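You operate a simulated robot arm through the tools that you are given. There is no shell and no other tool.

You are at the controls of a simulated two-armed robot. One attempt, no reset.

Task
Rinse jars J1 and J2 on the rinser and stand them on pegs.
Fine: clean, mouth down, J1 over the blue peg, J2 over the red peg; rinser lever shut again. Where these are worked on the way, their far stop is far enough and under half their travel is too little: rinser lever.

Only the result counts: the job must be done as asked and must still hold three seconds after the hand-in. Knocking over, shifting, dropping, spilling or breaking anything else fails it.

Robot
Two 7-joint arms with fingered hands on one trunk that stands fixed in place. Base frame: the origin is at the foot of the trunk, x ahead of it, y to its left, z up. Lengths are in mm, angles in rad, forces in N, time in s.
The left shoulder is at [42, 163, 1061], the right one opposite. Payload 4 kg a hand.
The tool frame of a hand sits at the grasp point between the pads (the TCP): z along the fingers, y along the line on which they close. The tips reach 36 mm beyond it. The gripper opens to 124 mm. The gripper's body begins 42 mm behind the TCP. The gripper is a hand of 4 fingers: y runs from the thumb to the fingers, the wrist lies at [-15, -99, -189] in the tool frame, and closing takes about 1.5 s.
Orientation is that of the tool frame in the base frame, as [roll, pitch, yaw] about the fixed x, y, z axes, in that order (R = Rz(yaw) Ry(pitch) Rx(roll)). With the fingers straight down and the wrist toward the robot, the tool's x, y and z point along [0, 1, 0], [1, 0, 0] and [0, 0, -1] of the base frame.

Tools
- The arms move only by the tool apply_moves. It takes "left_moves", "right_moves" or both (then of equal length, played together; a hand with none holds still); each is a list of rows, each an object (a shift or turn left out is 0, a gripper value left out holds the last) with "translation": the shift along the base's x, y, z in mm, a list of three; "delta_rot": the turn, a rotation vector about the base's x, y, z in rad, a list of three; "jaw": the finger opening in mm, from 0 to 124. In form: [{"translation": [tx, ty, tz], "delta_rot": [rx, ry, rz], "jaw": jaw}, ...]. A call has 1 to 20 rows; each row shifts and turns the commanded pose from where the row before left it. Rows are played at 5 a second. More than 50 mm and 0.15 rad between two rows, or a gripper value outside its range, and nothing of the call is played. A pose out of reach is approached as far as the arm can. The call stops where the force on the tool passes 40 N (or 10 N more than at its start, if that is more) or the arm is blocked; 0.2 s more then pass. Each finger travels about 45 mm/s and halts on what it meets, pressing with about 21 N; the grip force reading is that of the motor and also rises with nothing between the fingers. The clock runs only during rows and for 0.2 s after the last one: add rows that do not move to give the fingers time. The reply holds the time, the measured pose of the TCP, the force on the tool along the base axes, the opening and the grip force, in the units named above and with some noise, with the torque about the TCP (base axes, N m) and any sound that the robot's microphone picked up.
- Cameras (640 x 400 px; columns grow to the right, rows downward): "scene" is now at [152.6, -6.4, 1298.4]; the picture's right is [-0.09, -1.00, 0.01], its down [-0.48, 0.03, -0.87] and it looks along [0.87, -0.08, -0.48] (base axes); focal length 323 px, centre (320, 200). "left" rides on the left gripper at [-75, -86, -123] in its tool frame; the picture's right is [-0.70, -0.34, 0.63], its down [0.64, -0.68, 0.35] and it looks along [0.32, 0.65, 0.69] (tool axes); focal length 275 px, centre (320, 200). "right" rides on the right gripper at [75, -86, -123] in its tool frame; the picture's right is [-0.70, 0.34, -0.63], its down [-0.65, -0.68, 0.35] and it looks along [-0.32, 0.65, 0.69] (tool axes); focal length 275 px, centre (320, 200). There is no depth. A picture from a camera that has moved, and an enlarged one, comes with that camera's place and axes in the base frame and with its lens.
- grab_frame(camera): a new picture of that camera. No time passes.
- move_column(by): slides the trunk up (or, below 0, down) by that many mm; the arms and the scene camera ride with it, the base frame stays. It gives what a move gives, with no picture.
- hand_shape(shape, hand): the hand has 4 fingers and takes this shape, open, in about a second: jaw (thumb against the fingers, like two jaws); tri (thumb and two fingers); tip (a fingertip pinch); poke (one finger out to press); point (the index stretched); flat (the hand flat); cup (the hand cupped); fist (a fist). The gripper value then closes the fingers along that shape, each until it touches; the sizes above hold for jaw. It gives what a move gives, with no picture.
- turn_head(pan, tilt): turns the head with the scene camera to pan (to the left, within 1.501 rad either way) and tilt (down, from -0.506 to 1.204), counted from straight ahead of the robot. It gives what a move gives.
- zoom(camera, box): a new picture of the part [left, top, right, bottom] of that camera's present view, enlarged. No time passes.
- close_job(): hands the job in; it is judged then, once.

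Places have to be worked out from the pictures, the camera data and where the tool is seen. Open the grippers and draw the arms clear of the work before you hand the job in, unless the task says otherwise.

The tools are called after "Request:" as name(argument=value, ...) on one line, values as JSON. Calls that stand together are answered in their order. apply_moves: Moves the arms, as the interface text tells. Its arguments: {"type":"object","properties":{"left_moves":{"type":"array"},"right_moves":{"type":"array"}},"required":[]} The other tools are called the same way: move_column (by) slides the trunk up or down; hand_shape (shape, hand) gives the hand a shape; turn_head (pan, tilt) turns the head that bears the scene camera; grab_frame (camera) takes a picture; zoom (camera, box) takes an enlarged picture of a part of a camera's view; close_job () hands the job in.

At the start:

```text
time: 0.0
left_ee_pos: [684.2, 163.3, 1156.4]
left_ee_rot: [-3.141, -0.001, 1.571]
left_ft_force: [-0.1, -0.9, 0.7]
left_moment: [-0.01, 0.01, 0.01]
left_width: 124.0
left_grasp_force: 0.1
left_shape: jaw
right_ee_pos: [536.7, -332.9, 1168.3]
right_ee_rot: [-3.139, -0.001, 1.57]
right_ft_force: [-0.5, 0.3, -0.2]
right_moment: [-0.04, -0.01, 0.0]
right_width: 123.8
right_grasp_force: 0.0
right_shape: jaw
trunk travel left (down, up): [-225.0, 253.0]
head pan, tilt: [-0.091, 0.353]
```

scene: 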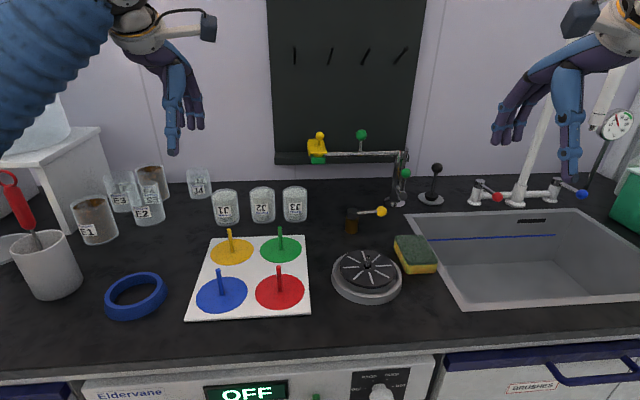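
right: 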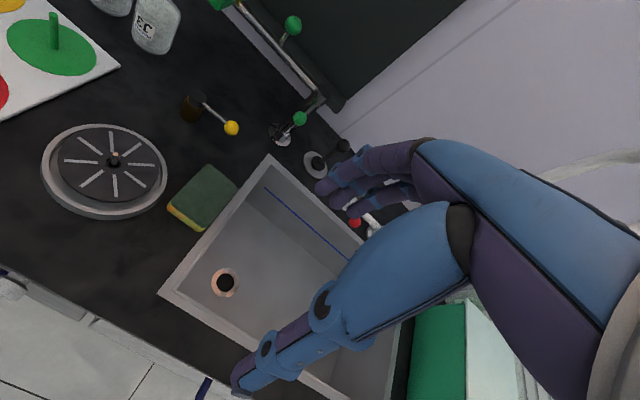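
left: 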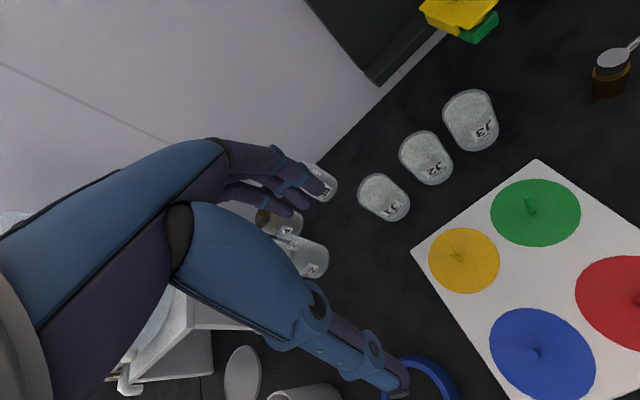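

The scene shows three jars J1–J3 in a row behind the peg board, a round rinser with a lever (yellow knob?) and a sponge. I zoom in to see the jars, the rinser and the lever in detail.

Request:
zoom(camera="scene", box=[190, 170, 330, 257])

Request:
zoom(camera="scene", box=[310, 180, 470, 310])

Request:
zoom(camera="scene", box=[180, 220, 340, 330])

Request:
zoom(camera="right", box=[20, 70, 280, 232])

Request:
zoom(camera="left", box=[340, 70, 540, 230])

```text
4.57 times, centred on (260, 214) of scene
camera zoom: at [152.6, -6.4, 1298.4], right [-0.09, -1.0, 0.01], down [-0.48, 0.03, -0.87], along [0.87, -0.08, -0.48], focal length 1477 px, centre (594, 138)
```

zoom: 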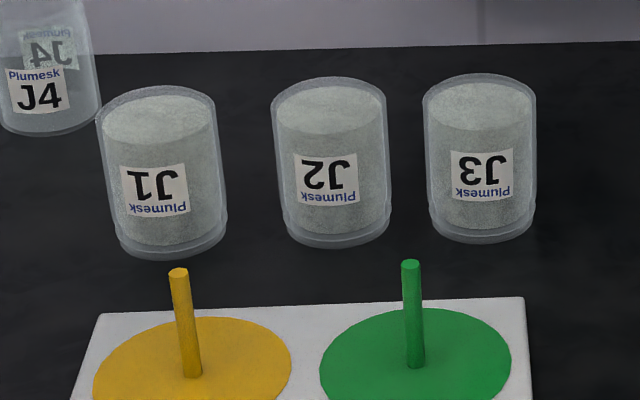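

```text
3.08 times, centred on (390, 245) of scene
camera zoom: at [152.6, -6.4, 1298.4], right [-0.09, -1.0, 0.01], down [-0.48, 0.03, -0.87], along [0.87, -0.08, -0.48], focal length 994 px, centre (105, 62)
```

zoom: 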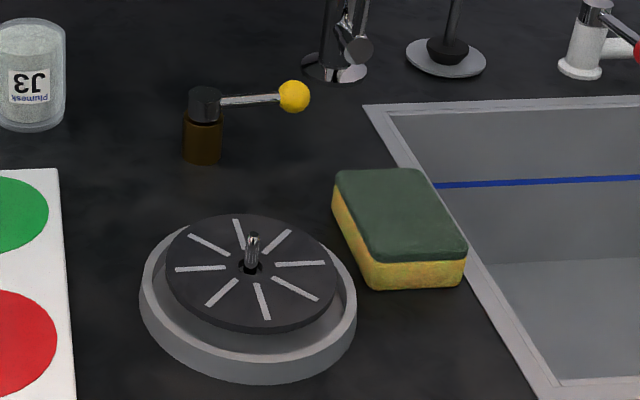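

```text
3.64 times, centred on (260, 275) of scene
camera zoom: at [152.6, -6.4, 1298.4], right [-0.09, -1.0, 0.01], down [-0.48, 0.03, -0.87], along [0.87, -0.08, -0.48], focal length 1175 px, centre (538, -73)
```

zoom: 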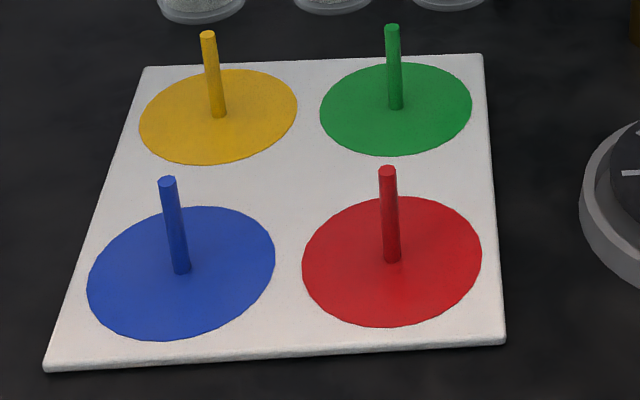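

```text
2.46 times, centred on (150, 151) of right
camera zoom: at [452.4, -258.0, 1291.6], right [0.34, -0.7, 0.63], down [-0.68, -0.65, -0.35], along [0.65, -0.32, -0.69], focal length 678 px, centre (738, 321)
```

zoom: 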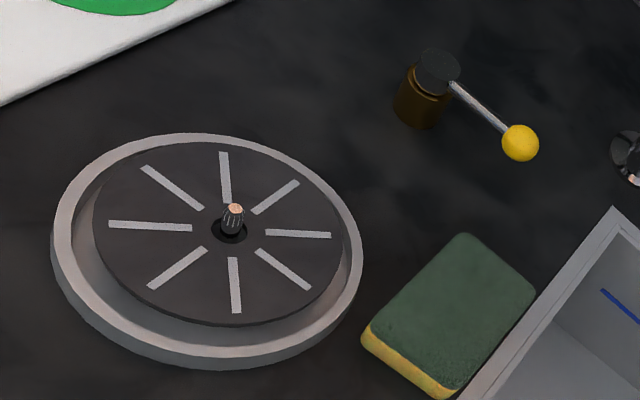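

```text
2.50 times, centred on (440, 150) of left
camera zoom: at [597.8, 88.5, 1277.6], right [-0.34, -0.7, -0.63], down [-0.68, 0.64, -0.35], along [0.65, 0.32, -0.69], focal length 688 px, centre (20, 325)
```

zoom: 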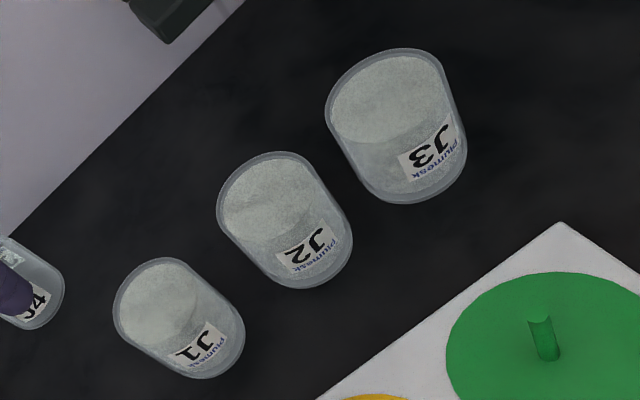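

Jars J1–J3 are already mouth down (labels inverted) and dirty; the rinser plate with its nozzle is near (637, -147), and the yellow-knobbed lever near (817, -147) points along -y. I check the front panel and surroundings before moving, by tilting the head.

Request:
turn_head(pan=0.0, tilt=0.75)

Request:
grab_frame(camera="scene")

```text
time: 0.9
left_ee_pos: [684.9, 161.6, 1155.4]
left_ee_rot: [3.142, -0.001, 1.571]
left_ft_force: [-0.2, -0.2, -0.5]
left_moment: [0.01, 0.02, -0.03]
left_width: 123.7
left_grasp_force: 0.2
left_shape: jaw
right_ee_pos: [537.2, -331.6, 1168.6]
right_ee_rot: [-3.14, -0.002, 1.571]
right_ft_force: [0.5, -0.1, -0.3]
right_moment: [0.02, 0.01, -0.05]
right_width: 124.0
right_grasp_force: 0.0
right_shape: jaw
trunk travel left (down, up): [-225.0, 253.0]
head pan, tilt: [0.0, 0.75]
```

```text
taken
camera scene: at [137.5, 2.0, 1264.9], right [0.0, -1.0, 0.0], down [-0.79, 0.0, -0.62], along [0.62, 0.0, -0.79], focal length 323 px, centre (320, 200)
```

scene: 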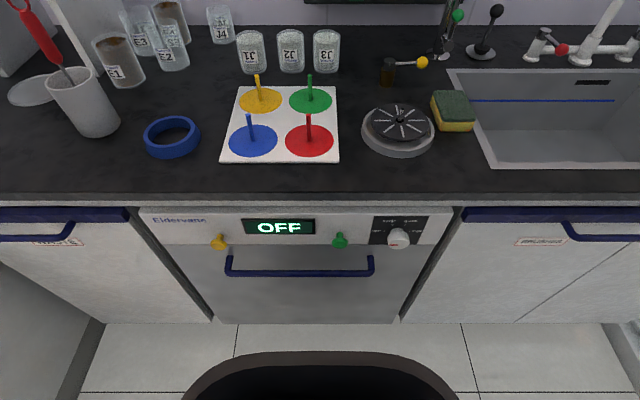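

The lower panel is a dishwasher/oven (OFF), not related. With the head square-on I zoom for precise measurements of jars, board, rinser and lever.

Request:
zoom(camera="scene", box=[200, 20, 360, 120])

Request:
zoom(camera="scene", box=[200, 70, 360, 170])

Request:
zoom(camera="scene", box=[340, 40, 500, 140])

Request:
zoom(camera="scene", box=[355, 95, 455, 157])

Request:
zoom(camera="left", box=[400, 140, 640, 400])

```text
4.00 times, centred on (280, 70) of scene
camera zoom: at [137.5, 2.0, 1264.9], right [0.0, -1.0, 0.0], down [-0.79, 0.0, -0.62], along [0.62, 0.0, -0.79], focal length 1292 px, centre (480, 720)
```

zoom: 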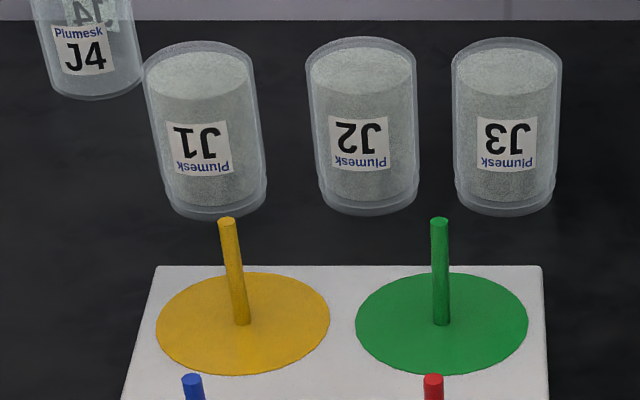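

```text
4.00 times, centred on (280, 120) of scene
camera zoom: at [137.5, 2.0, 1264.9], right [0.0, -1.0, 0.0], down [-0.79, 0.0, -0.62], along [0.62, 0.0, -0.79], focal length 1292 px, centre (480, 520)
```

zoom: 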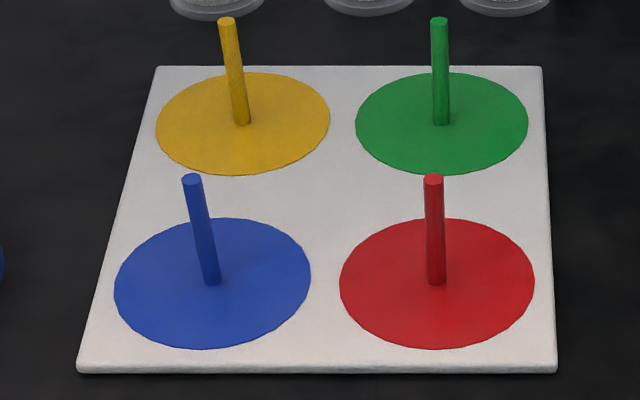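

```text
4.00 times, centred on (420, 90) of scene
camera zoom: at [137.5, 2.0, 1264.9], right [0.0, -1.0, 0.0], down [-0.79, 0.0, -0.62], along [0.62, 0.0, -0.79], focal length 1292 px, centre (-80, 640)
```

zoom: 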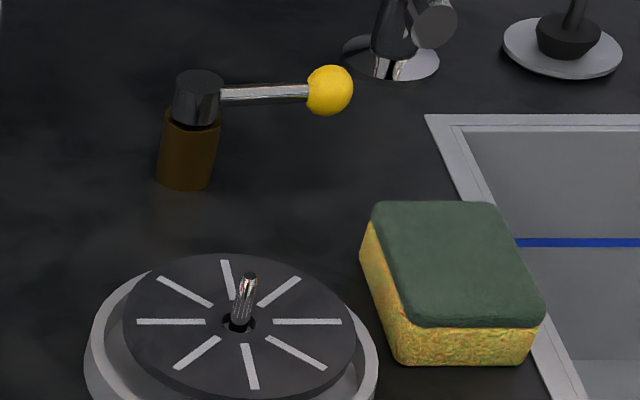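

```text
6.40 times, centred on (405, 126) of scene
camera zoom: at [137.5, 2.0, 1264.9], right [0.0, -1.0, 0.0], down [-0.79, 0.0, -0.62], along [0.62, 0.0, -0.79], focal length 2068 px, centre (-224, 674)
```

zoom: 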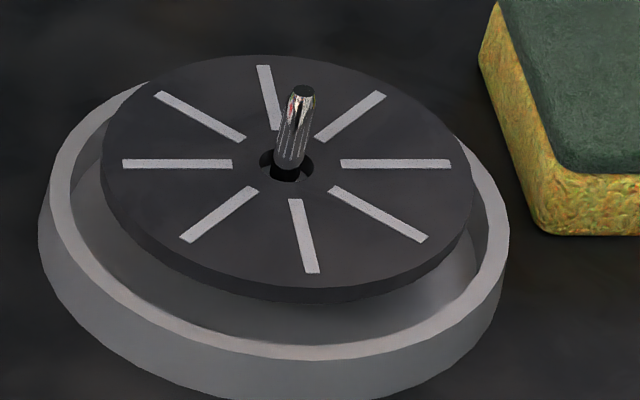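

```text
1.54 times, centred on (520, 270) of left
camera zoom: at [597.8, 88.4, 1277.6], right [-0.34, -0.7, -0.63], down [-0.68, 0.64, -0.35], along [0.65, 0.32, -0.69], focal length 424 px, centre (12, 92)
```

zoom: 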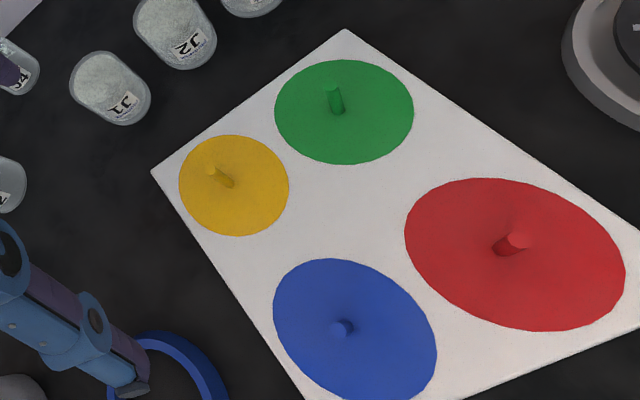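

I measured the board top at about z=863, pegs blue ≈(598,127) and red ≈(599,22), and jars with ~30 mm radius around x≈871. I look at the left hand's fingers closely to learn their real width before planning the grasp.

Request:
zoom(camera="left", box=[160, 120, 480, 400])

Request:
turn_head(pan=0.2, tilt=0.1)

Request:
grab_frame(camera="scene")

```text
1.43 times, centred on (320, 260) of left
camera zoom: at [597.8, 88.4, 1277.6], right [-0.34, -0.7, -0.63], down [-0.68, 0.64, -0.35], along [0.65, 0.32, -0.69], focal length 393 px, centre (320, 114)
```

zoom: 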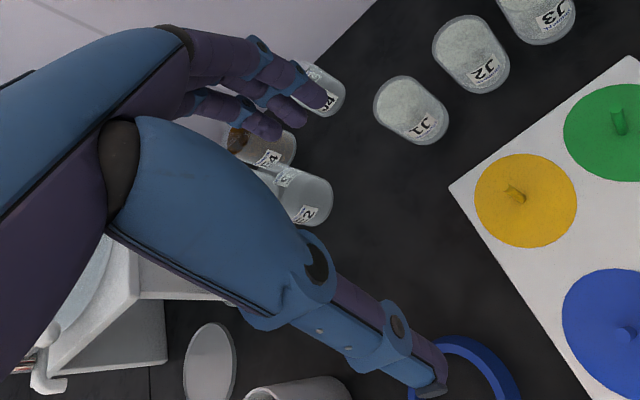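

```text
time: 1.9
left_ee_pos: [683.6, 162.1, 1156.2]
left_ee_rot: [3.141, 0.0, 1.572]
left_ft_force: [0.3, -0.1, 0.2]
left_moment: [-0.01, -0.02, 0.03]
left_width: 123.6
left_grasp_force: 0.0
left_shape: jaw
right_ee_pos: [537.2, -332.7, 1169.2]
right_ee_rot: [-3.14, -0.001, 1.571]
right_ft_force: [0.1, -0.4, 0.2]
right_moment: [-0.02, 0.02, 0.01]
right_width: 123.3
right_grasp_force: 0.0
right_shape: jaw
trunk travel left (down, up): [-225.0, 253.0]
head pan, tilt: [0.201, 0.099]
```

```text
taken
camera scene: at [153.7, 20.3, 1322.0], right [0.2, -0.98, -0.03], down [-0.25, -0.02, -0.97], along [0.95, 0.2, -0.25], focal length 323 px, centre (320, 200)
```

scene: 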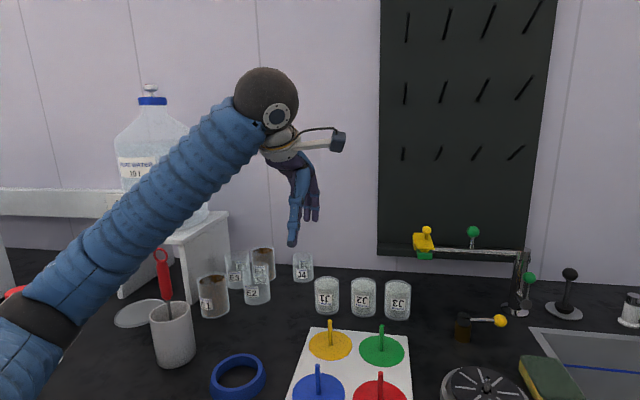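

The left arm sweeps in from the lower left, near the mug and bottle, so I raise the trunk to bring the arms in from above and keep the elbow clear of those objects.

Request:
move_column(by=130)

Request:
turn_head(pan=0.15, tilt=0.55)

Request:
grab_frame(camera="scene")

Request:
grab_frame(camera="left")

```text
time: 3.5
left_ee_pos: [684.8, 161.7, 1284.2]
left_ee_rot: [-3.139, 0.001, 1.572]
left_ft_force: [0.1, -0.9, -0.4]
left_moment: [-0.02, 0.01, 0.01]
left_width: 123.8
left_grasp_force: 0.0
left_shape: jaw
right_ee_pos: [539.1, -333.1, 1298.5]
right_ee_rot: [-3.141, 0.0, 1.573]
right_ft_force: [-0.4, -0.6, -0.3]
right_moment: [0.01, 0.01, -0.01]
right_width: 123.7
right_grasp_force: 0.1
right_shape: jaw
trunk travel left (down, up): [-355.0, 123.0]
head pan, tilt: [0.201, 0.099]
```

```text
time: 4.4
left_ee_pos: [684.2, 162.9, 1285.9]
left_ee_rot: [3.14, 0.0, 1.571]
left_ft_force: [-0.5, 0.6, -0.7]
left_moment: [-0.03, 0.02, 0.04]
left_width: 123.7
left_grasp_force: 0.0
left_shape: jaw
right_ee_pos: [537.1, -331.9, 1298.3]
right_ee_rot: [-3.141, -0.001, 1.571]
right_ft_force: [-0.2, -0.2, -0.4]
right_moment: [-0.01, 0.01, 0.0]
right_width: 123.8
right_grasp_force: 0.0
right_shape: jaw
trunk travel left (down, up): [-355.0, 123.0]
head pan, tilt: [0.15, 0.55]
```

```text
taken
camera scene: at [96.1, 15.4, 1427.7], right [0.15, -0.99, -0.01], down [-0.55, -0.08, -0.83], along [0.82, 0.13, -0.55], focal length 323 px, centre (320, 200)
```

scene: 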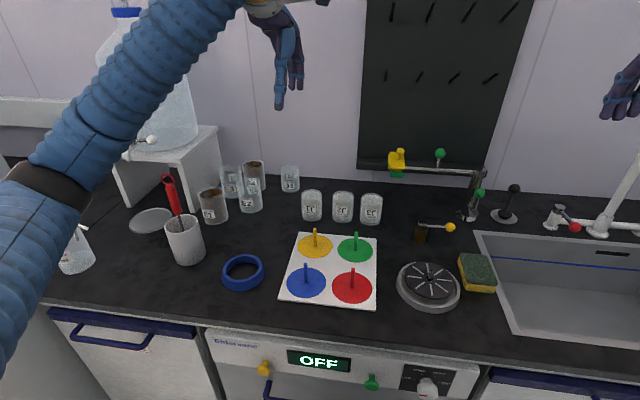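

```text
taken
camera left: at [597.8, 88.4, 1407.7], right [-0.34, -0.7, -0.63], down [-0.68, 0.64, -0.35], along [0.65, 0.32, -0.69], focal length 275 px, centre (320, 200)
```

left: 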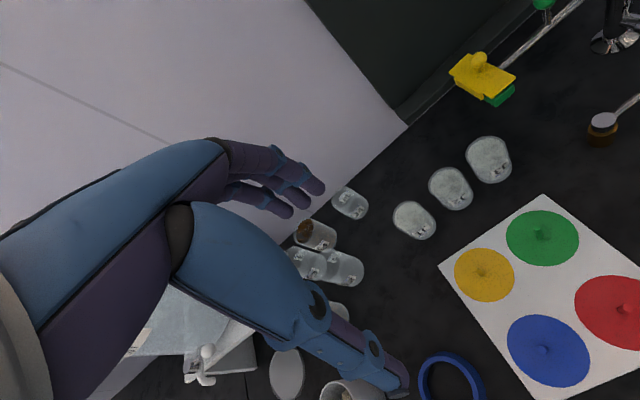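

Overview is clear and the arm is well above the clutter. I move the left hand diagonally to above J1 (about x=871, y=158, z=1085), keeping the tips well above everything.

Request:
apply_moves(left_moves=[{"translation": [31, -1, -33]}, {"translation": [31, -1, -33]}, {"translation": [31, -1, -33]}, {"translation": [31, -1, -33]}, {"translation": [31, 0, -34]}, {"translation": [31, 0, -34]}, {}])

Request:
grab_frame(camera="left")

Request:
grab_frame(camera="scene")

```text
time: 6.0
left_ee_pos: [871.3, 158.7, 1087.4]
left_ee_rot: [3.14, 0.0, 1.571]
left_ft_force: [-0.1, 0.6, -0.7]
left_moment: [-0.01, -0.04, 0.02]
left_width: 123.7
left_grasp_force: 0.1
left_shape: jaw
right_ee_pos: [536.5, -331.7, 1298.2]
right_ee_rot: [-3.14, 0.0, 1.573]
right_ft_force: [-1.0, 0.2, 0.8]
right_moment: [0.01, 0.01, -0.01]
right_width: 124.0
right_grasp_force: 0.1
right_shape: jaw
trunk travel left (down, up): [-355.0, 123.0]
head pan, tilt: [0.15, 0.55]
```

```text
taken
camera left: at [784.1, 84.5, 1209.4], right [-0.34, -0.7, -0.63], down [-0.68, 0.64, -0.35], along [0.65, 0.32, -0.69], focal length 275 px, centre (320, 200)
```

left: 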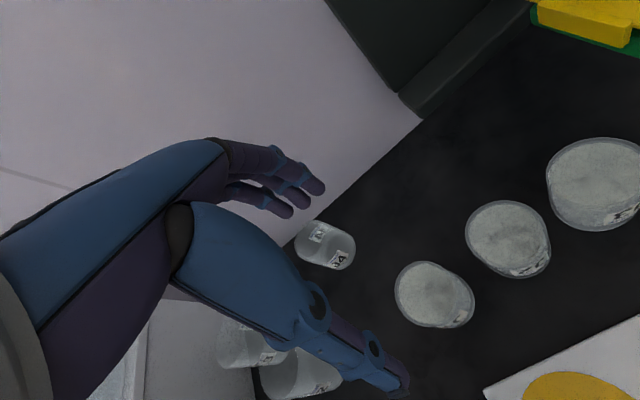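

```text
taken
camera scene: at [95.2, 15.5, 1427.8], right [0.15, -0.99, -0.01], down [-0.55, -0.08, -0.83], along [0.82, 0.13, -0.55], focal length 323 px, centre (320, 200)
```

scene: 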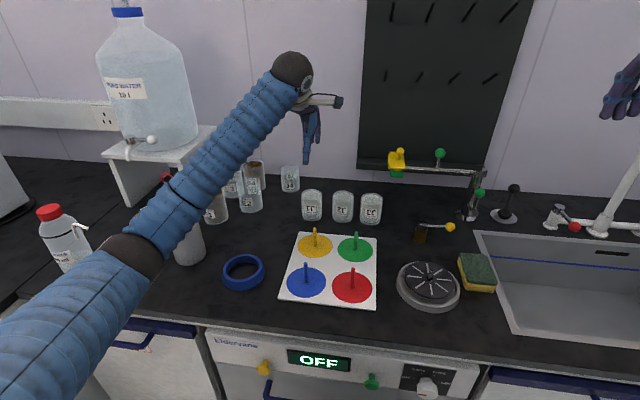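

The hand is over J1 and the arm is clear of the mug and bottle. I zoom the hand camera to pin J1's position before descending.

Request:
zoom(camera="left", box=[360, 120, 640, 360])

Request:
zoom(camera="scene", box=[280, 170, 400, 245])

```text
1.67 times, centred on (500, 240) of left
camera zoom: at [784.1, 84.5, 1209.4], right [-0.34, -0.7, -0.63], down [-0.68, 0.64, -0.35], along [0.65, 0.32, -0.69], focal length 459 px, centre (20, 133)
```

zoom: 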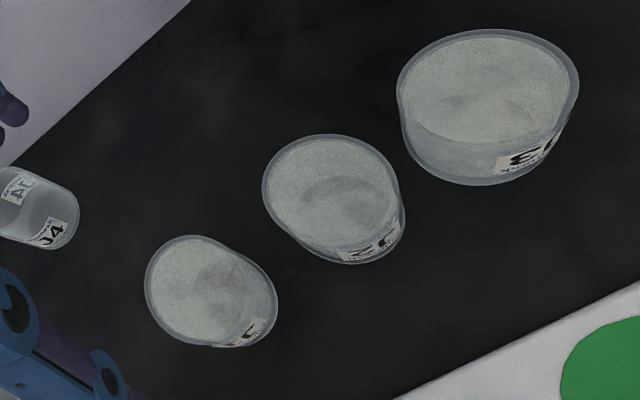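

```text
5.33 times, centred on (340, 208) of scene
camera zoom: at [95.2, 15.5, 1427.8], right [0.15, -0.99, -0.01], down [-0.55, -0.08, -0.83], along [0.82, 0.13, -0.55], focal length 1723 px, centre (213, 160)
```

zoom: 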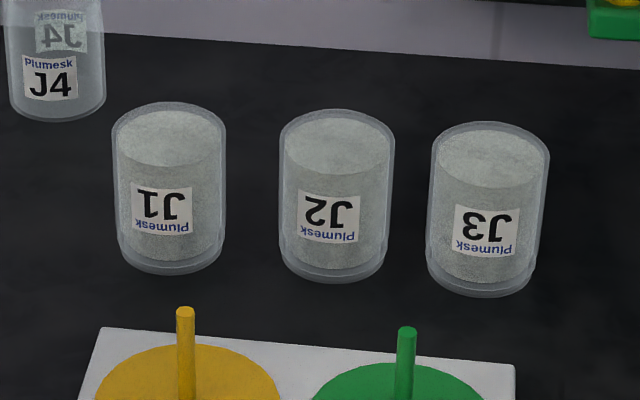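

J1's centre comes out near (861, 156) with its top about z=928. I shift 9 mm back and descend to z≈985 (tips still above the jar tops), then check.

Request:
apply_moves(left_moves=[{"translation": [-9, -2, -20]}, {"translation": [0, 0, -40]}, {"translation": [0, 0, -40]}, {}])

Request:
grab_frame(camera="left")

Request:
zoom(camera="scene", box=[240, 100, 420, 240])

Request:
grab_frame(camera="right")

```text
time: 7.0
left_ee_pos: [862.2, 155.2, 984.5]
left_ee_rot: [3.141, 0.001, 1.573]
left_ft_force: [-0.4, -0.2, 0.1]
left_moment: [-0.02, 0.03, 0.04]
left_width: 123.8
left_grasp_force: 0.1
left_shape: jaw
right_ee_pos: [537.2, -332.2, 1297.6]
right_ee_rot: [3.14, 0.002, 1.57]
right_ft_force: [0.1, 0.7, -0.4]
right_moment: [-0.01, 0.01, -0.01]
right_width: 123.6
right_grasp_force: 0.1
right_shape: jaw
trunk travel left (down, up): [-355.0, 123.0]
head pan, tilt: [0.15, 0.55]
```

```text
taken
camera left: at [776.5, 81.7, 1107.0], right [-0.34, -0.7, -0.63], down [-0.68, 0.65, -0.35], along [0.65, 0.32, -0.69], focal length 275 px, centre (320, 200)
```

left: 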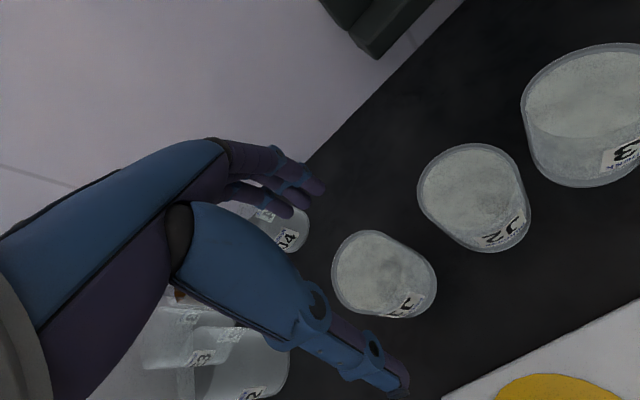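

```text
2.86 times, centred on (330, 170) of scene
camera zoom: at [95.8, 15.2, 1427.8], right [0.15, -0.99, -0.01], down [-0.55, -0.08, -0.83], along [0.82, 0.13, -0.55], focal length 923 px, centre (291, 286)
```

zoom: 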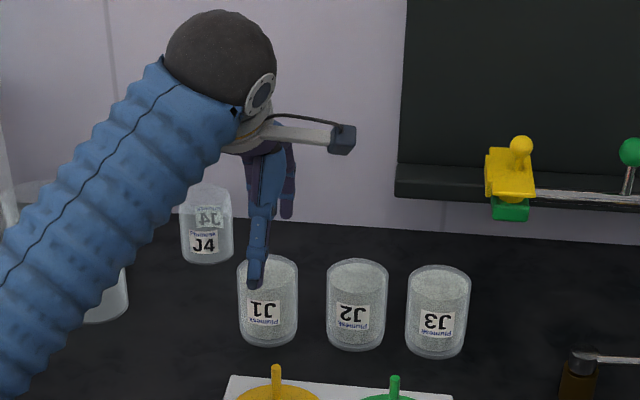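

```text
taken
camera right: at [452.1, -258.2, 1421.9], right [0.34, -0.7, 0.63], down [-0.68, -0.65, -0.35], along [0.65, -0.32, -0.69], focal length 275 px, centre (320, 200)
```

right: 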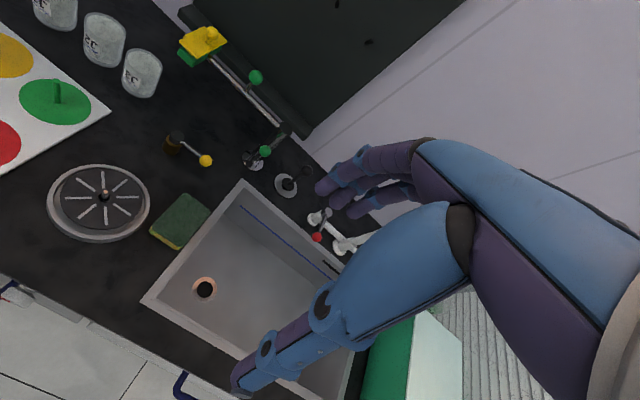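

The hand is centred close to J1; different views give y between 150 and 160, so I zoom in to refine before closing in.

Request:
zoom(camera="left", box=[280, 180, 480, 400])

Request:
zoom(camera="scene", box=[290, 160, 390, 230])

Request:
zoom(camera="right", box=[0, 0, 240, 150])

```text
1.82 times, centred on (380, 290) of left
camera zoom: at [776.5, 81.7, 1107.0], right [-0.34, -0.7, -0.63], down [-0.68, 0.65, -0.35], along [0.65, 0.32, -0.69], focal length 500 px, centre (211, 36)
```

zoom: 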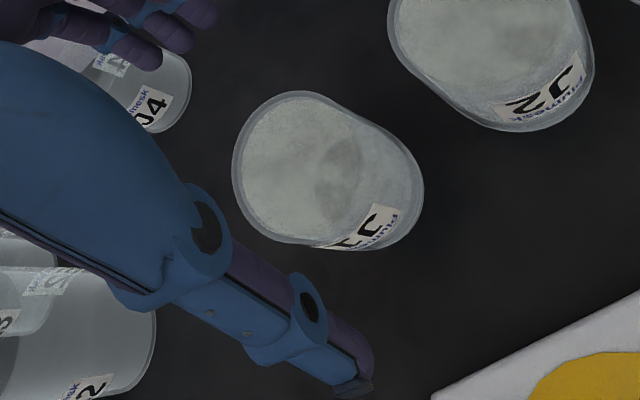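

```text
5.71 times, centred on (340, 195) of scene
camera zoom: at [95.8, 15.2, 1427.8], right [0.15, -0.99, -0.01], down [-0.55, -0.08, -0.83], along [0.82, 0.13, -0.55], focal length 1846 px, centre (206, 229)
```

zoom: 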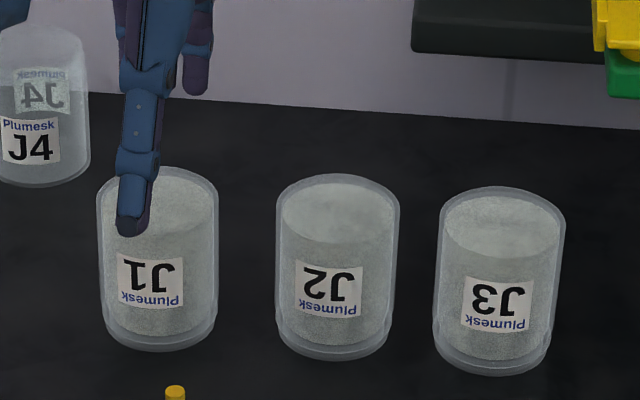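

```text
2.67 times, centred on (120, 75) of right
camera zoom: at [452.1, -258.2, 1421.9], right [0.34, -0.7, 0.63], down [-0.68, -0.65, -0.35], along [0.65, -0.32, -0.69], focal length 734 px, centre (853, 533)
```

zoom: 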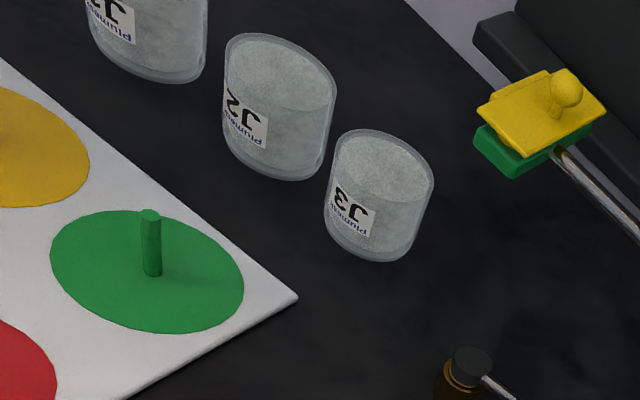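

Refined estimate puts J1 at (860, 154.5), aligned with the hand (thumb and jar line up with the same bias). I descend to z≈904, leaving ~10 mm between tips and counter.

Request:
apply_moves(left_moves=[{"translation": [-1, 0, -40]}, {"translation": [0, 0, -40]}, {}])

Request:
grab_frame(camera="left")

Request:
zoom(camera="scene", box=[270, 130, 410, 240])

```text
time: 7.8
left_ee_pos: [861.8, 157.6, 902.7]
left_ee_rot: [-3.142, 0.001, 1.571]
left_ft_force: [0.6, -0.2, 0.3]
left_moment: [0.0, 0.04, 0.02]
left_width: 124.0
left_grasp_force: 0.1
left_shape: jaw
right_ee_pos: [537.5, -332.0, 1298.3]
right_ee_rot: [-3.141, 0.0, 1.569]
right_ft_force: [-0.6, 0.1, -0.2]
right_moment: [0.0, 0.02, -0.03]
right_width: 123.7
right_grasp_force: 0.0
right_shape: jaw
trunk travel left (down, up): [-355.0, 123.0]
head pan, tilt: [0.15, 0.55]
```

```text
taken
camera left: at [775.4, 83.6, 1026.1], right [-0.34, -0.7, -0.63], down [-0.68, 0.64, -0.35], along [0.65, 0.32, -0.69], focal length 275 px, centre (320, 200)
```

left: 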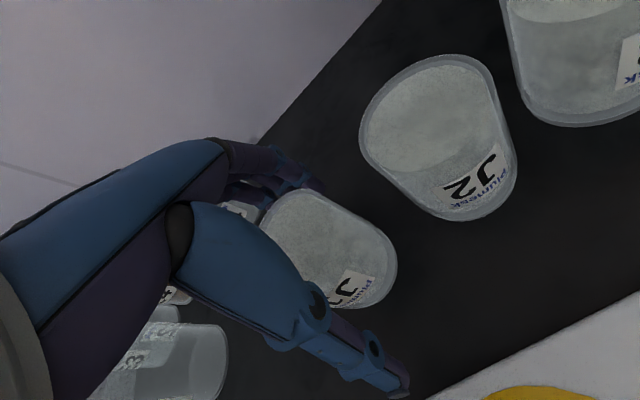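

```text
3.64 times, centred on (340, 185) of scene
camera zoom: at [95.9, 15.4, 1427.7], right [0.15, -0.99, -0.01], down [-0.55, -0.08, -0.83], along [0.82, 0.13, -0.55], focal length 1175 px, centre (247, 254)
```

zoom: 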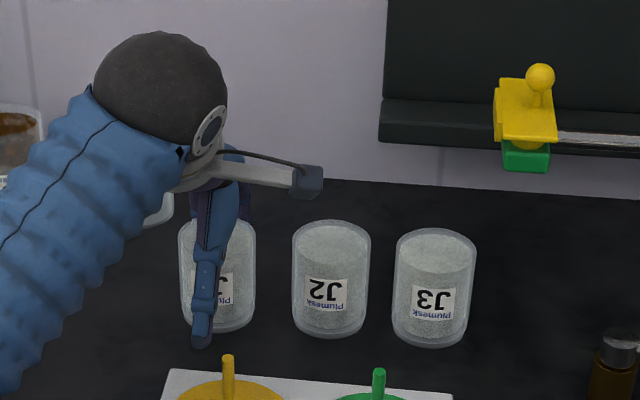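

The thumb is in front of J1 and the fingers behind it, with J2 clear. I close the left hand on J1, giving it two seconds.

Request:
apply_moves(left_moves=[{"jaw": 45}, {}, {}, {}, {}, {}, {}, {}, {}])

Request:
grab_frame(camera="left")

Request:
zoom(camera="scene", box=[270, 130, 410, 240])

```text
time: 9.8
left_ee_pos: [860.9, 157.3, 904.3]
left_ee_rot: [3.141, 0.0, 1.568]
left_ft_force: [3.2, -0.2, 11.2]
left_moment: [0.03, -0.7, -0.03]
left_width: 69.1
left_grasp_force: 20.5
left_shape: jaw
right_ee_pos: [536.8, -333.3, 1298.9]
right_ee_rot: [-3.141, 0.0, 1.572]
right_ft_force: [0.7, 0.5, 0.7]
right_moment: [0.0, 0.03, 0.03]
right_width: 124.2
right_grasp_force: 0.0
right_shape: jaw
trunk travel left (down, up): [-355.0, 123.0]
head pan, tilt: [0.15, 0.55]
```

```text
taken
camera left: at [775.0, 83.3, 1027.1], right [-0.34, -0.7, -0.63], down [-0.68, 0.64, -0.35], along [0.65, 0.32, -0.69], focal length 275 px, centre (320, 200)
```

left: 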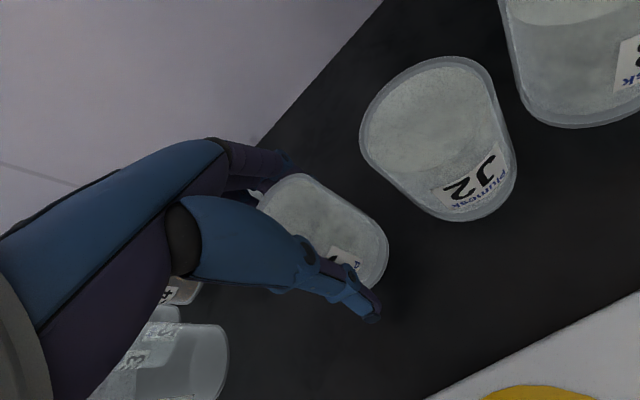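

```text
3.64 times, centred on (340, 185) of scene
camera zoom: at [95.3, 15.2, 1427.7], right [0.15, -0.99, -0.01], down [-0.55, -0.08, -0.83], along [0.82, 0.13, -0.55], focal length 1175 px, centre (247, 254)
```

zoom: 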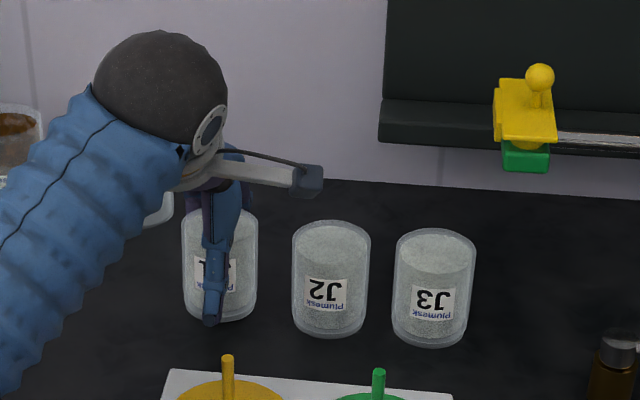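

The hand stopped at 69 mm with 20.5 N grip and about 11 N upward load (the closing fingers press the jar on the counter). I lift slowly and check that the jar comes along.

Request:
apply_moves(left_moves=[{"translation": [0, 0, 10]}, {"translation": [0, 0, 15]}, {"translation": [0, 0, 25]}, {}, {}])

Request:
grab_frame(camera="left")

Request:
zoom(camera="scene", box=[270, 130, 410, 240])

```text
time: 11.0
left_ee_pos: [860.5, 156.8, 953.8]
left_ee_rot: [-3.14, 0.001, 1.57]
left_ft_force: [0.5, -0.3, -1.0]
left_moment: [0.01, 0.03, 0.0]
left_width: 68.3
left_grasp_force: 20.5
left_shape: jaw
right_ee_pos: [537.2, -331.5, 1299.1]
right_ee_rot: [-3.141, 0.0, 1.572]
right_ft_force: [0.3, 0.1, -0.5]
right_moment: [-0.01, 0.04, -0.03]
right_width: 123.7
right_grasp_force: 0.1
right_shape: jaw
trunk travel left (down, up): [-355.0, 123.0]
head pan, tilt: [0.15, 0.55]
```

```text
taken
camera left: at [774.1, 82.7, 1076.8], right [-0.34, -0.7, -0.63], down [-0.68, 0.64, -0.35], along [0.65, 0.32, -0.69], focal length 275 px, centre (320, 200)
```

left: 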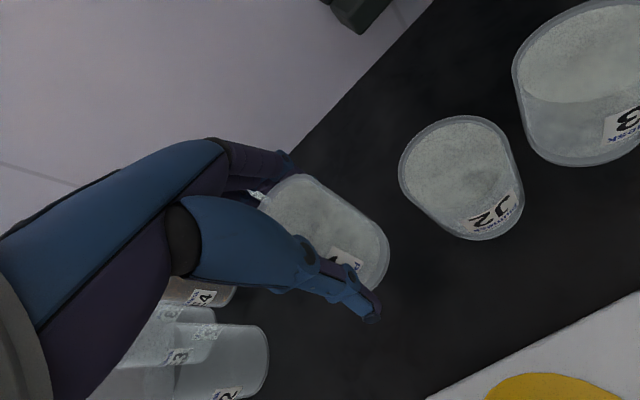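

```text
3.64 times, centred on (340, 185) of scene
camera zoom: at [96.2, 15.2, 1427.6], right [0.15, -0.99, -0.01], down [-0.55, -0.08, -0.83], along [0.82, 0.13, -0.55], focal length 1175 px, centre (247, 254)
```

zoom: 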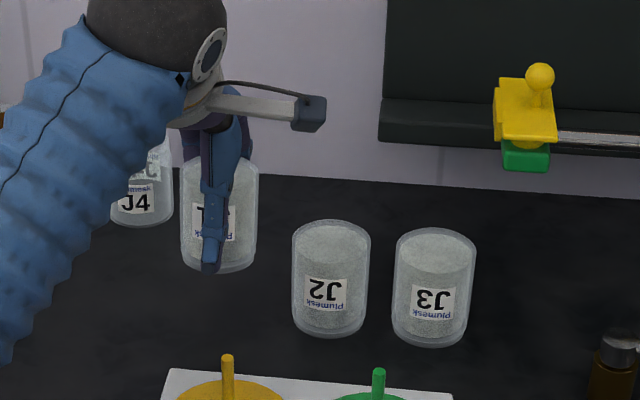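

J1 came up cleanly. I zoom to check how it sits in the hand (tilt, offset).

Request:
zoom(camera="left", box=[200, 120, 440, 360])

Request:
zoom(camera="scene", box=[295, 150, 355, 215])

```text
1.67 times, centred on (320, 240) of left
camera zoom: at [774.1, 82.7, 1076.8], right [-0.34, -0.7, -0.63], down [-0.68, 0.64, -0.35], along [0.65, 0.32, -0.69], focal length 459 px, centre (320, 133)
```

zoom: 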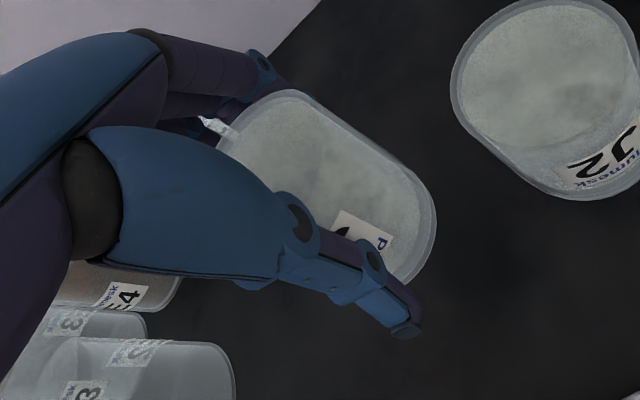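

```text
6.15 times, centred on (325, 182) of scene
camera zoom: at [96.2, 15.2, 1427.6], right [0.15, -0.99, -0.01], down [-0.55, -0.08, -0.83], along [0.82, 0.13, -0.55], focal length 1988 px, centre (289, 308)
```

zoom: 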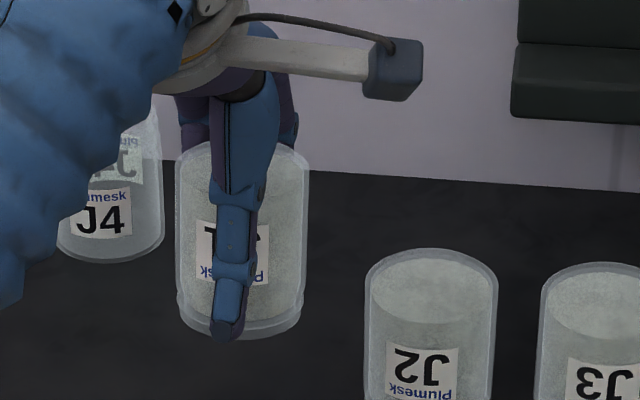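

J1 hangs upright in the hand, shifted roughly +13 mm in x and -4 mm in y from the TCP. I lift it to z≈1030 and carry it over the pegs toward the rinser at about (635, -149), stopping high above it.

Request:
apply_moves(left_moves=[{"translation": [0, 0, 38]}, {"translation": [0, 0, 38]}, {"translation": [-26, -33, 0]}, {"translation": [-26, -33, 0]}, {"translation": [-26, -33, 0]}, {"translation": [-26, -33, 0]}, {"translation": [-26, -33, 0]}, {"translation": [-26, -34, 0]}, {"translation": [-26, -34, 0]}, {"translation": [-28, -34, 0]}, {"translation": [-28, -35, 0]}, {}, {}])

Request:
turn_head(pan=-0.2, tilt=0.8)

Request:
grab_frame(camera="scene")

Request:
grab_frame(camera="left")

Request:
grab_frame(camera="right")

```text
time: 13.8
left_ee_pos: [622.8, -145.9, 1031.1]
left_ee_rot: [3.142, 0.001, 1.57]
left_ft_force: [0.9, -0.3, -1.5]
left_moment: [0.0, 0.01, 0.03]
left_width: 67.6
left_grasp_force: 20.8
left_shape: jaw
right_ee_pos: [536.8, -333.3, 1297.8]
right_ee_rot: [-3.14, 0.0, 1.571]
right_ft_force: [0.0, -0.4, -0.4]
right_moment: [0.0, 0.01, 0.03]
right_width: 123.8
right_grasp_force: 0.0
right_shape: jaw
trunk travel left (down, up): [-355.0, 123.0]
head pan, tilt: [0.15, 0.55]
```

```text
time: 14.6
left_ee_pos: [624.9, -144.7, 1031.0]
left_ee_rot: [3.141, 0.0, 1.571]
left_ft_force: [-0.4, 1.1, -1.8]
left_moment: [0.01, 0.04, -0.01]
left_width: 67.2
left_grasp_force: 21.0
left_shape: jaw
right_ee_pos: [538.1, -333.1, 1298.9]
right_ee_rot: [-3.14, 0.002, 1.571]
right_ft_force: [0.5, -0.4, 0.3]
right_moment: [0.0, -0.01, -0.02]
right_width: 123.7
right_grasp_force: 0.0
right_shape: jaw
trunk travel left (down, up): [-355.0, 123.0]
head pan, tilt: [-0.201, 0.799]
```

```text
taken
camera scene: at [85.8, -14.2, 1406.6], right [-0.2, -0.98, 0.01], down [-0.73, 0.14, -0.67], along [0.66, -0.14, -0.74], focal length 323 px, centre (320, 200)
```

scene: 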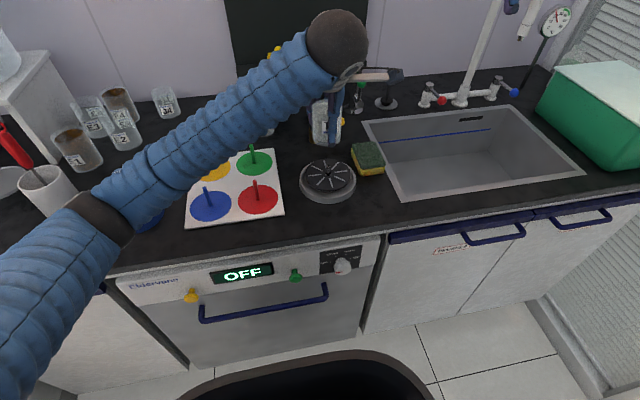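

```text
taken
camera left: at [537.9, -219.1, 1153.1], right [-0.34, -0.7, -0.63], down [-0.68, 0.64, -0.35], along [0.65, 0.32, -0.69], focal length 275 px, centre (320, 200)
```

left: 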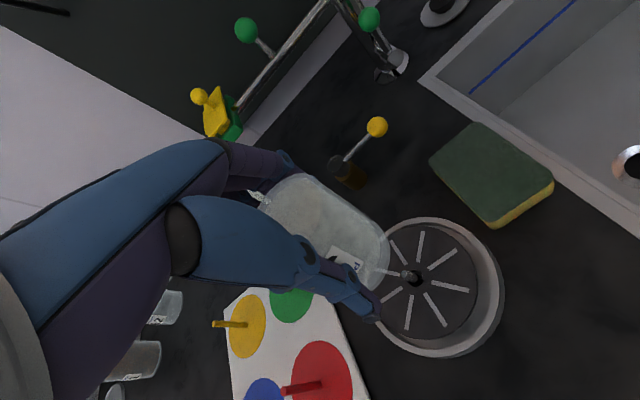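

```text
taken
camera right: at [452.7, -258.1, 1421.6], right [0.34, -0.7, 0.63], down [-0.68, -0.65, -0.35], along [0.65, -0.32, -0.69], focal length 275 px, centre (320, 200)
```

right: 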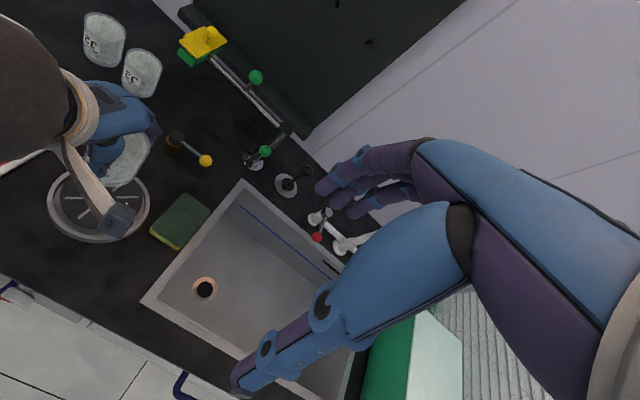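

The jar is above the rinser. I zoom both views to pin the nozzle and the jar relative to each other.

Request:
zoom(camera="left", box=[240, 150, 540, 370])

Request:
zoom(camera="scene", box=[260, 60, 400, 210])

Request:
zoom(camera="right", box=[20, 80, 240, 260])

```text
1.82 times, centred on (390, 260) of left
camera zoom: at [537.9, -219.1, 1153.1], right [-0.34, -0.7, -0.63], down [-0.68, 0.64, -0.35], along [0.65, 0.32, -0.69], focal length 500 px, centre (193, 91)
```

zoom: 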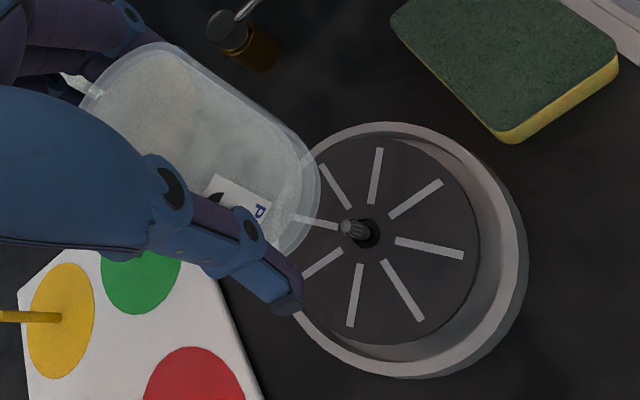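

```text
2.67 times, centred on (330, 135) of scene
camera zoom: at [85.8, -14.2, 1406.6], right [-0.2, -0.98, 0.01], down [-0.73, 0.14, -0.67], along [0.66, -0.14, -0.74], focal length 861 px, centre (293, 373)
```

zoom: 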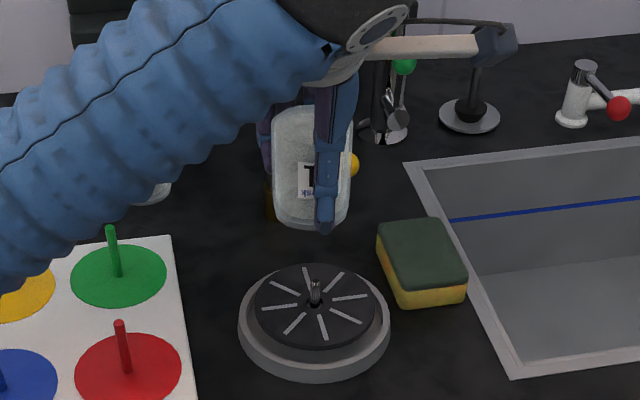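

```text
2.22 times, centred on (130, 170) of right
camera zoom: at [452.7, -258.1, 1421.6], right [0.34, -0.7, 0.63], down [-0.68, -0.65, -0.35], along [0.65, -0.32, -0.69], focal length 612 px, centre (742, 267)
```

zoom: 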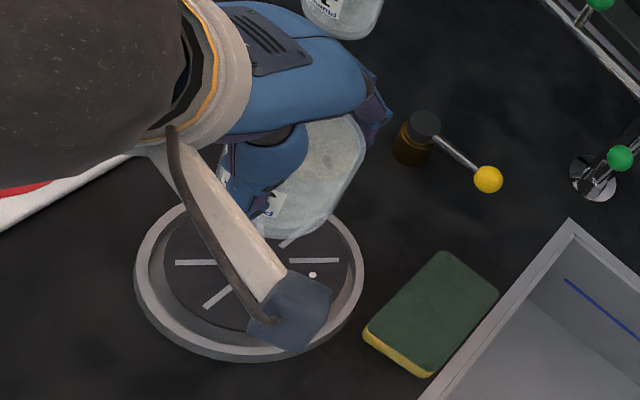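

The nozzle is at about (632, -149) and the jar's centre sits about (+15, -2) from the TCP. I shift by (-7, -2) and descend to just above the nozzle tip for a last check.

Request:
apply_moves(left_moves=[{"translation": [-7, -2, -20]}, {"translation": [0, 0, -25]}, {"translation": [0, 0, -20]}, {}])

Request:
zoom(camera="left", box=[240, 150, 540, 370])

Request:
zoom(camera="scene", box=[280, 100, 380, 210])

Request:
zoom(camera="right", box=[20, 120, 180, 260])

```text
time: 15.6
left_ee_pos: [613.3, -147.7, 965.1]
left_ee_rot: [3.141, 0.0, 1.569]
left_ft_force: [-0.9, -0.7, -1.6]
left_moment: [0.03, 0.0, -0.02]
left_width: 67.8
left_grasp_force: 21.2
left_shape: jaw
right_ee_pos: [535.9, -332.8, 1299.8]
right_ee_rot: [-3.141, 0.0, 1.571]
right_ft_force: [-0.3, -0.2, 0.3]
right_moment: [0.0, -0.02, 0.02]
right_width: 123.7
right_grasp_force: 0.2
right_shape: jaw
trunk travel left (down, up): [-355.0, 123.0]
head pan, tilt: [-0.201, 0.799]
```

```text
1.82 times, centred on (390, 260) of left
camera zoom: at [527.2, -222.5, 1087.9], right [-0.34, -0.7, -0.63], down [-0.68, 0.64, -0.35], along [0.65, 0.32, -0.69], focal length 500 px, centre (193, 91)
```

zoom: 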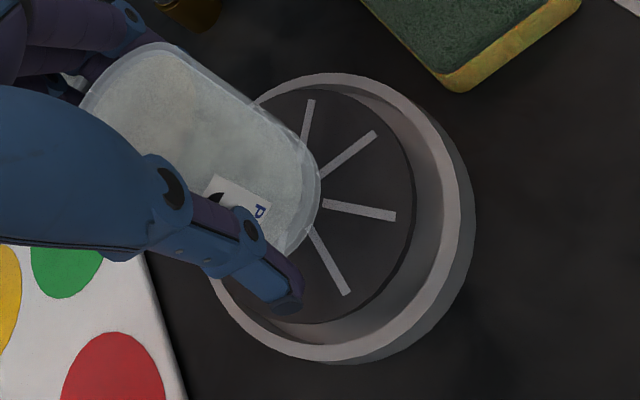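

```text
3.64 times, centred on (330, 155) of scene
camera zoom: at [83.7, -14.8, 1406.5], right [-0.2, -0.98, 0.01], down [-0.73, 0.14, -0.67], along [0.66, -0.14, -0.74], focal length 1175 px, centre (284, 364)
```

zoom: 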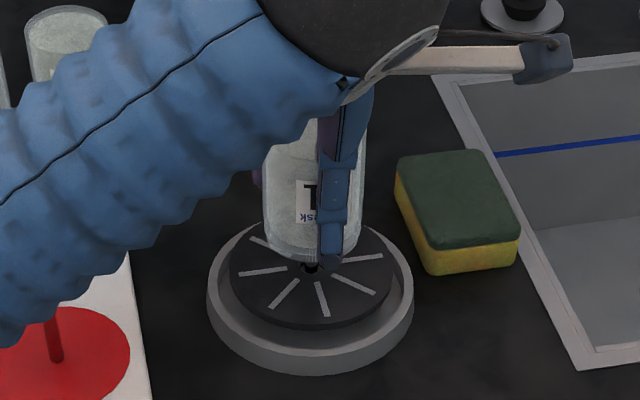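

```text
2.86 times, centred on (100, 190) of right
camera zoom: at [450.6, -258.6, 1421.8], right [0.34, -0.7, 0.63], down [-0.68, -0.65, -0.35], along [0.65, -0.31, -0.69], focal length 786 px, centre (949, 229)
```

zoom: 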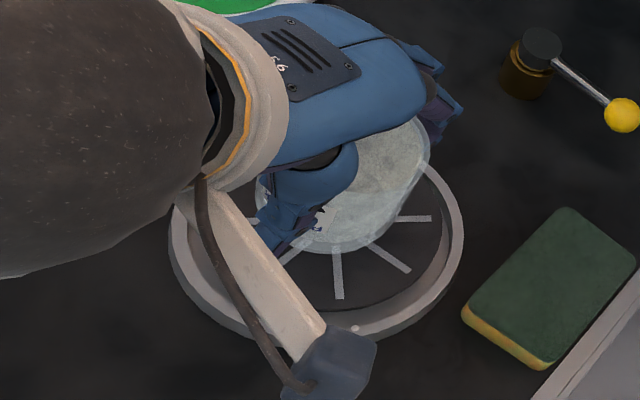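

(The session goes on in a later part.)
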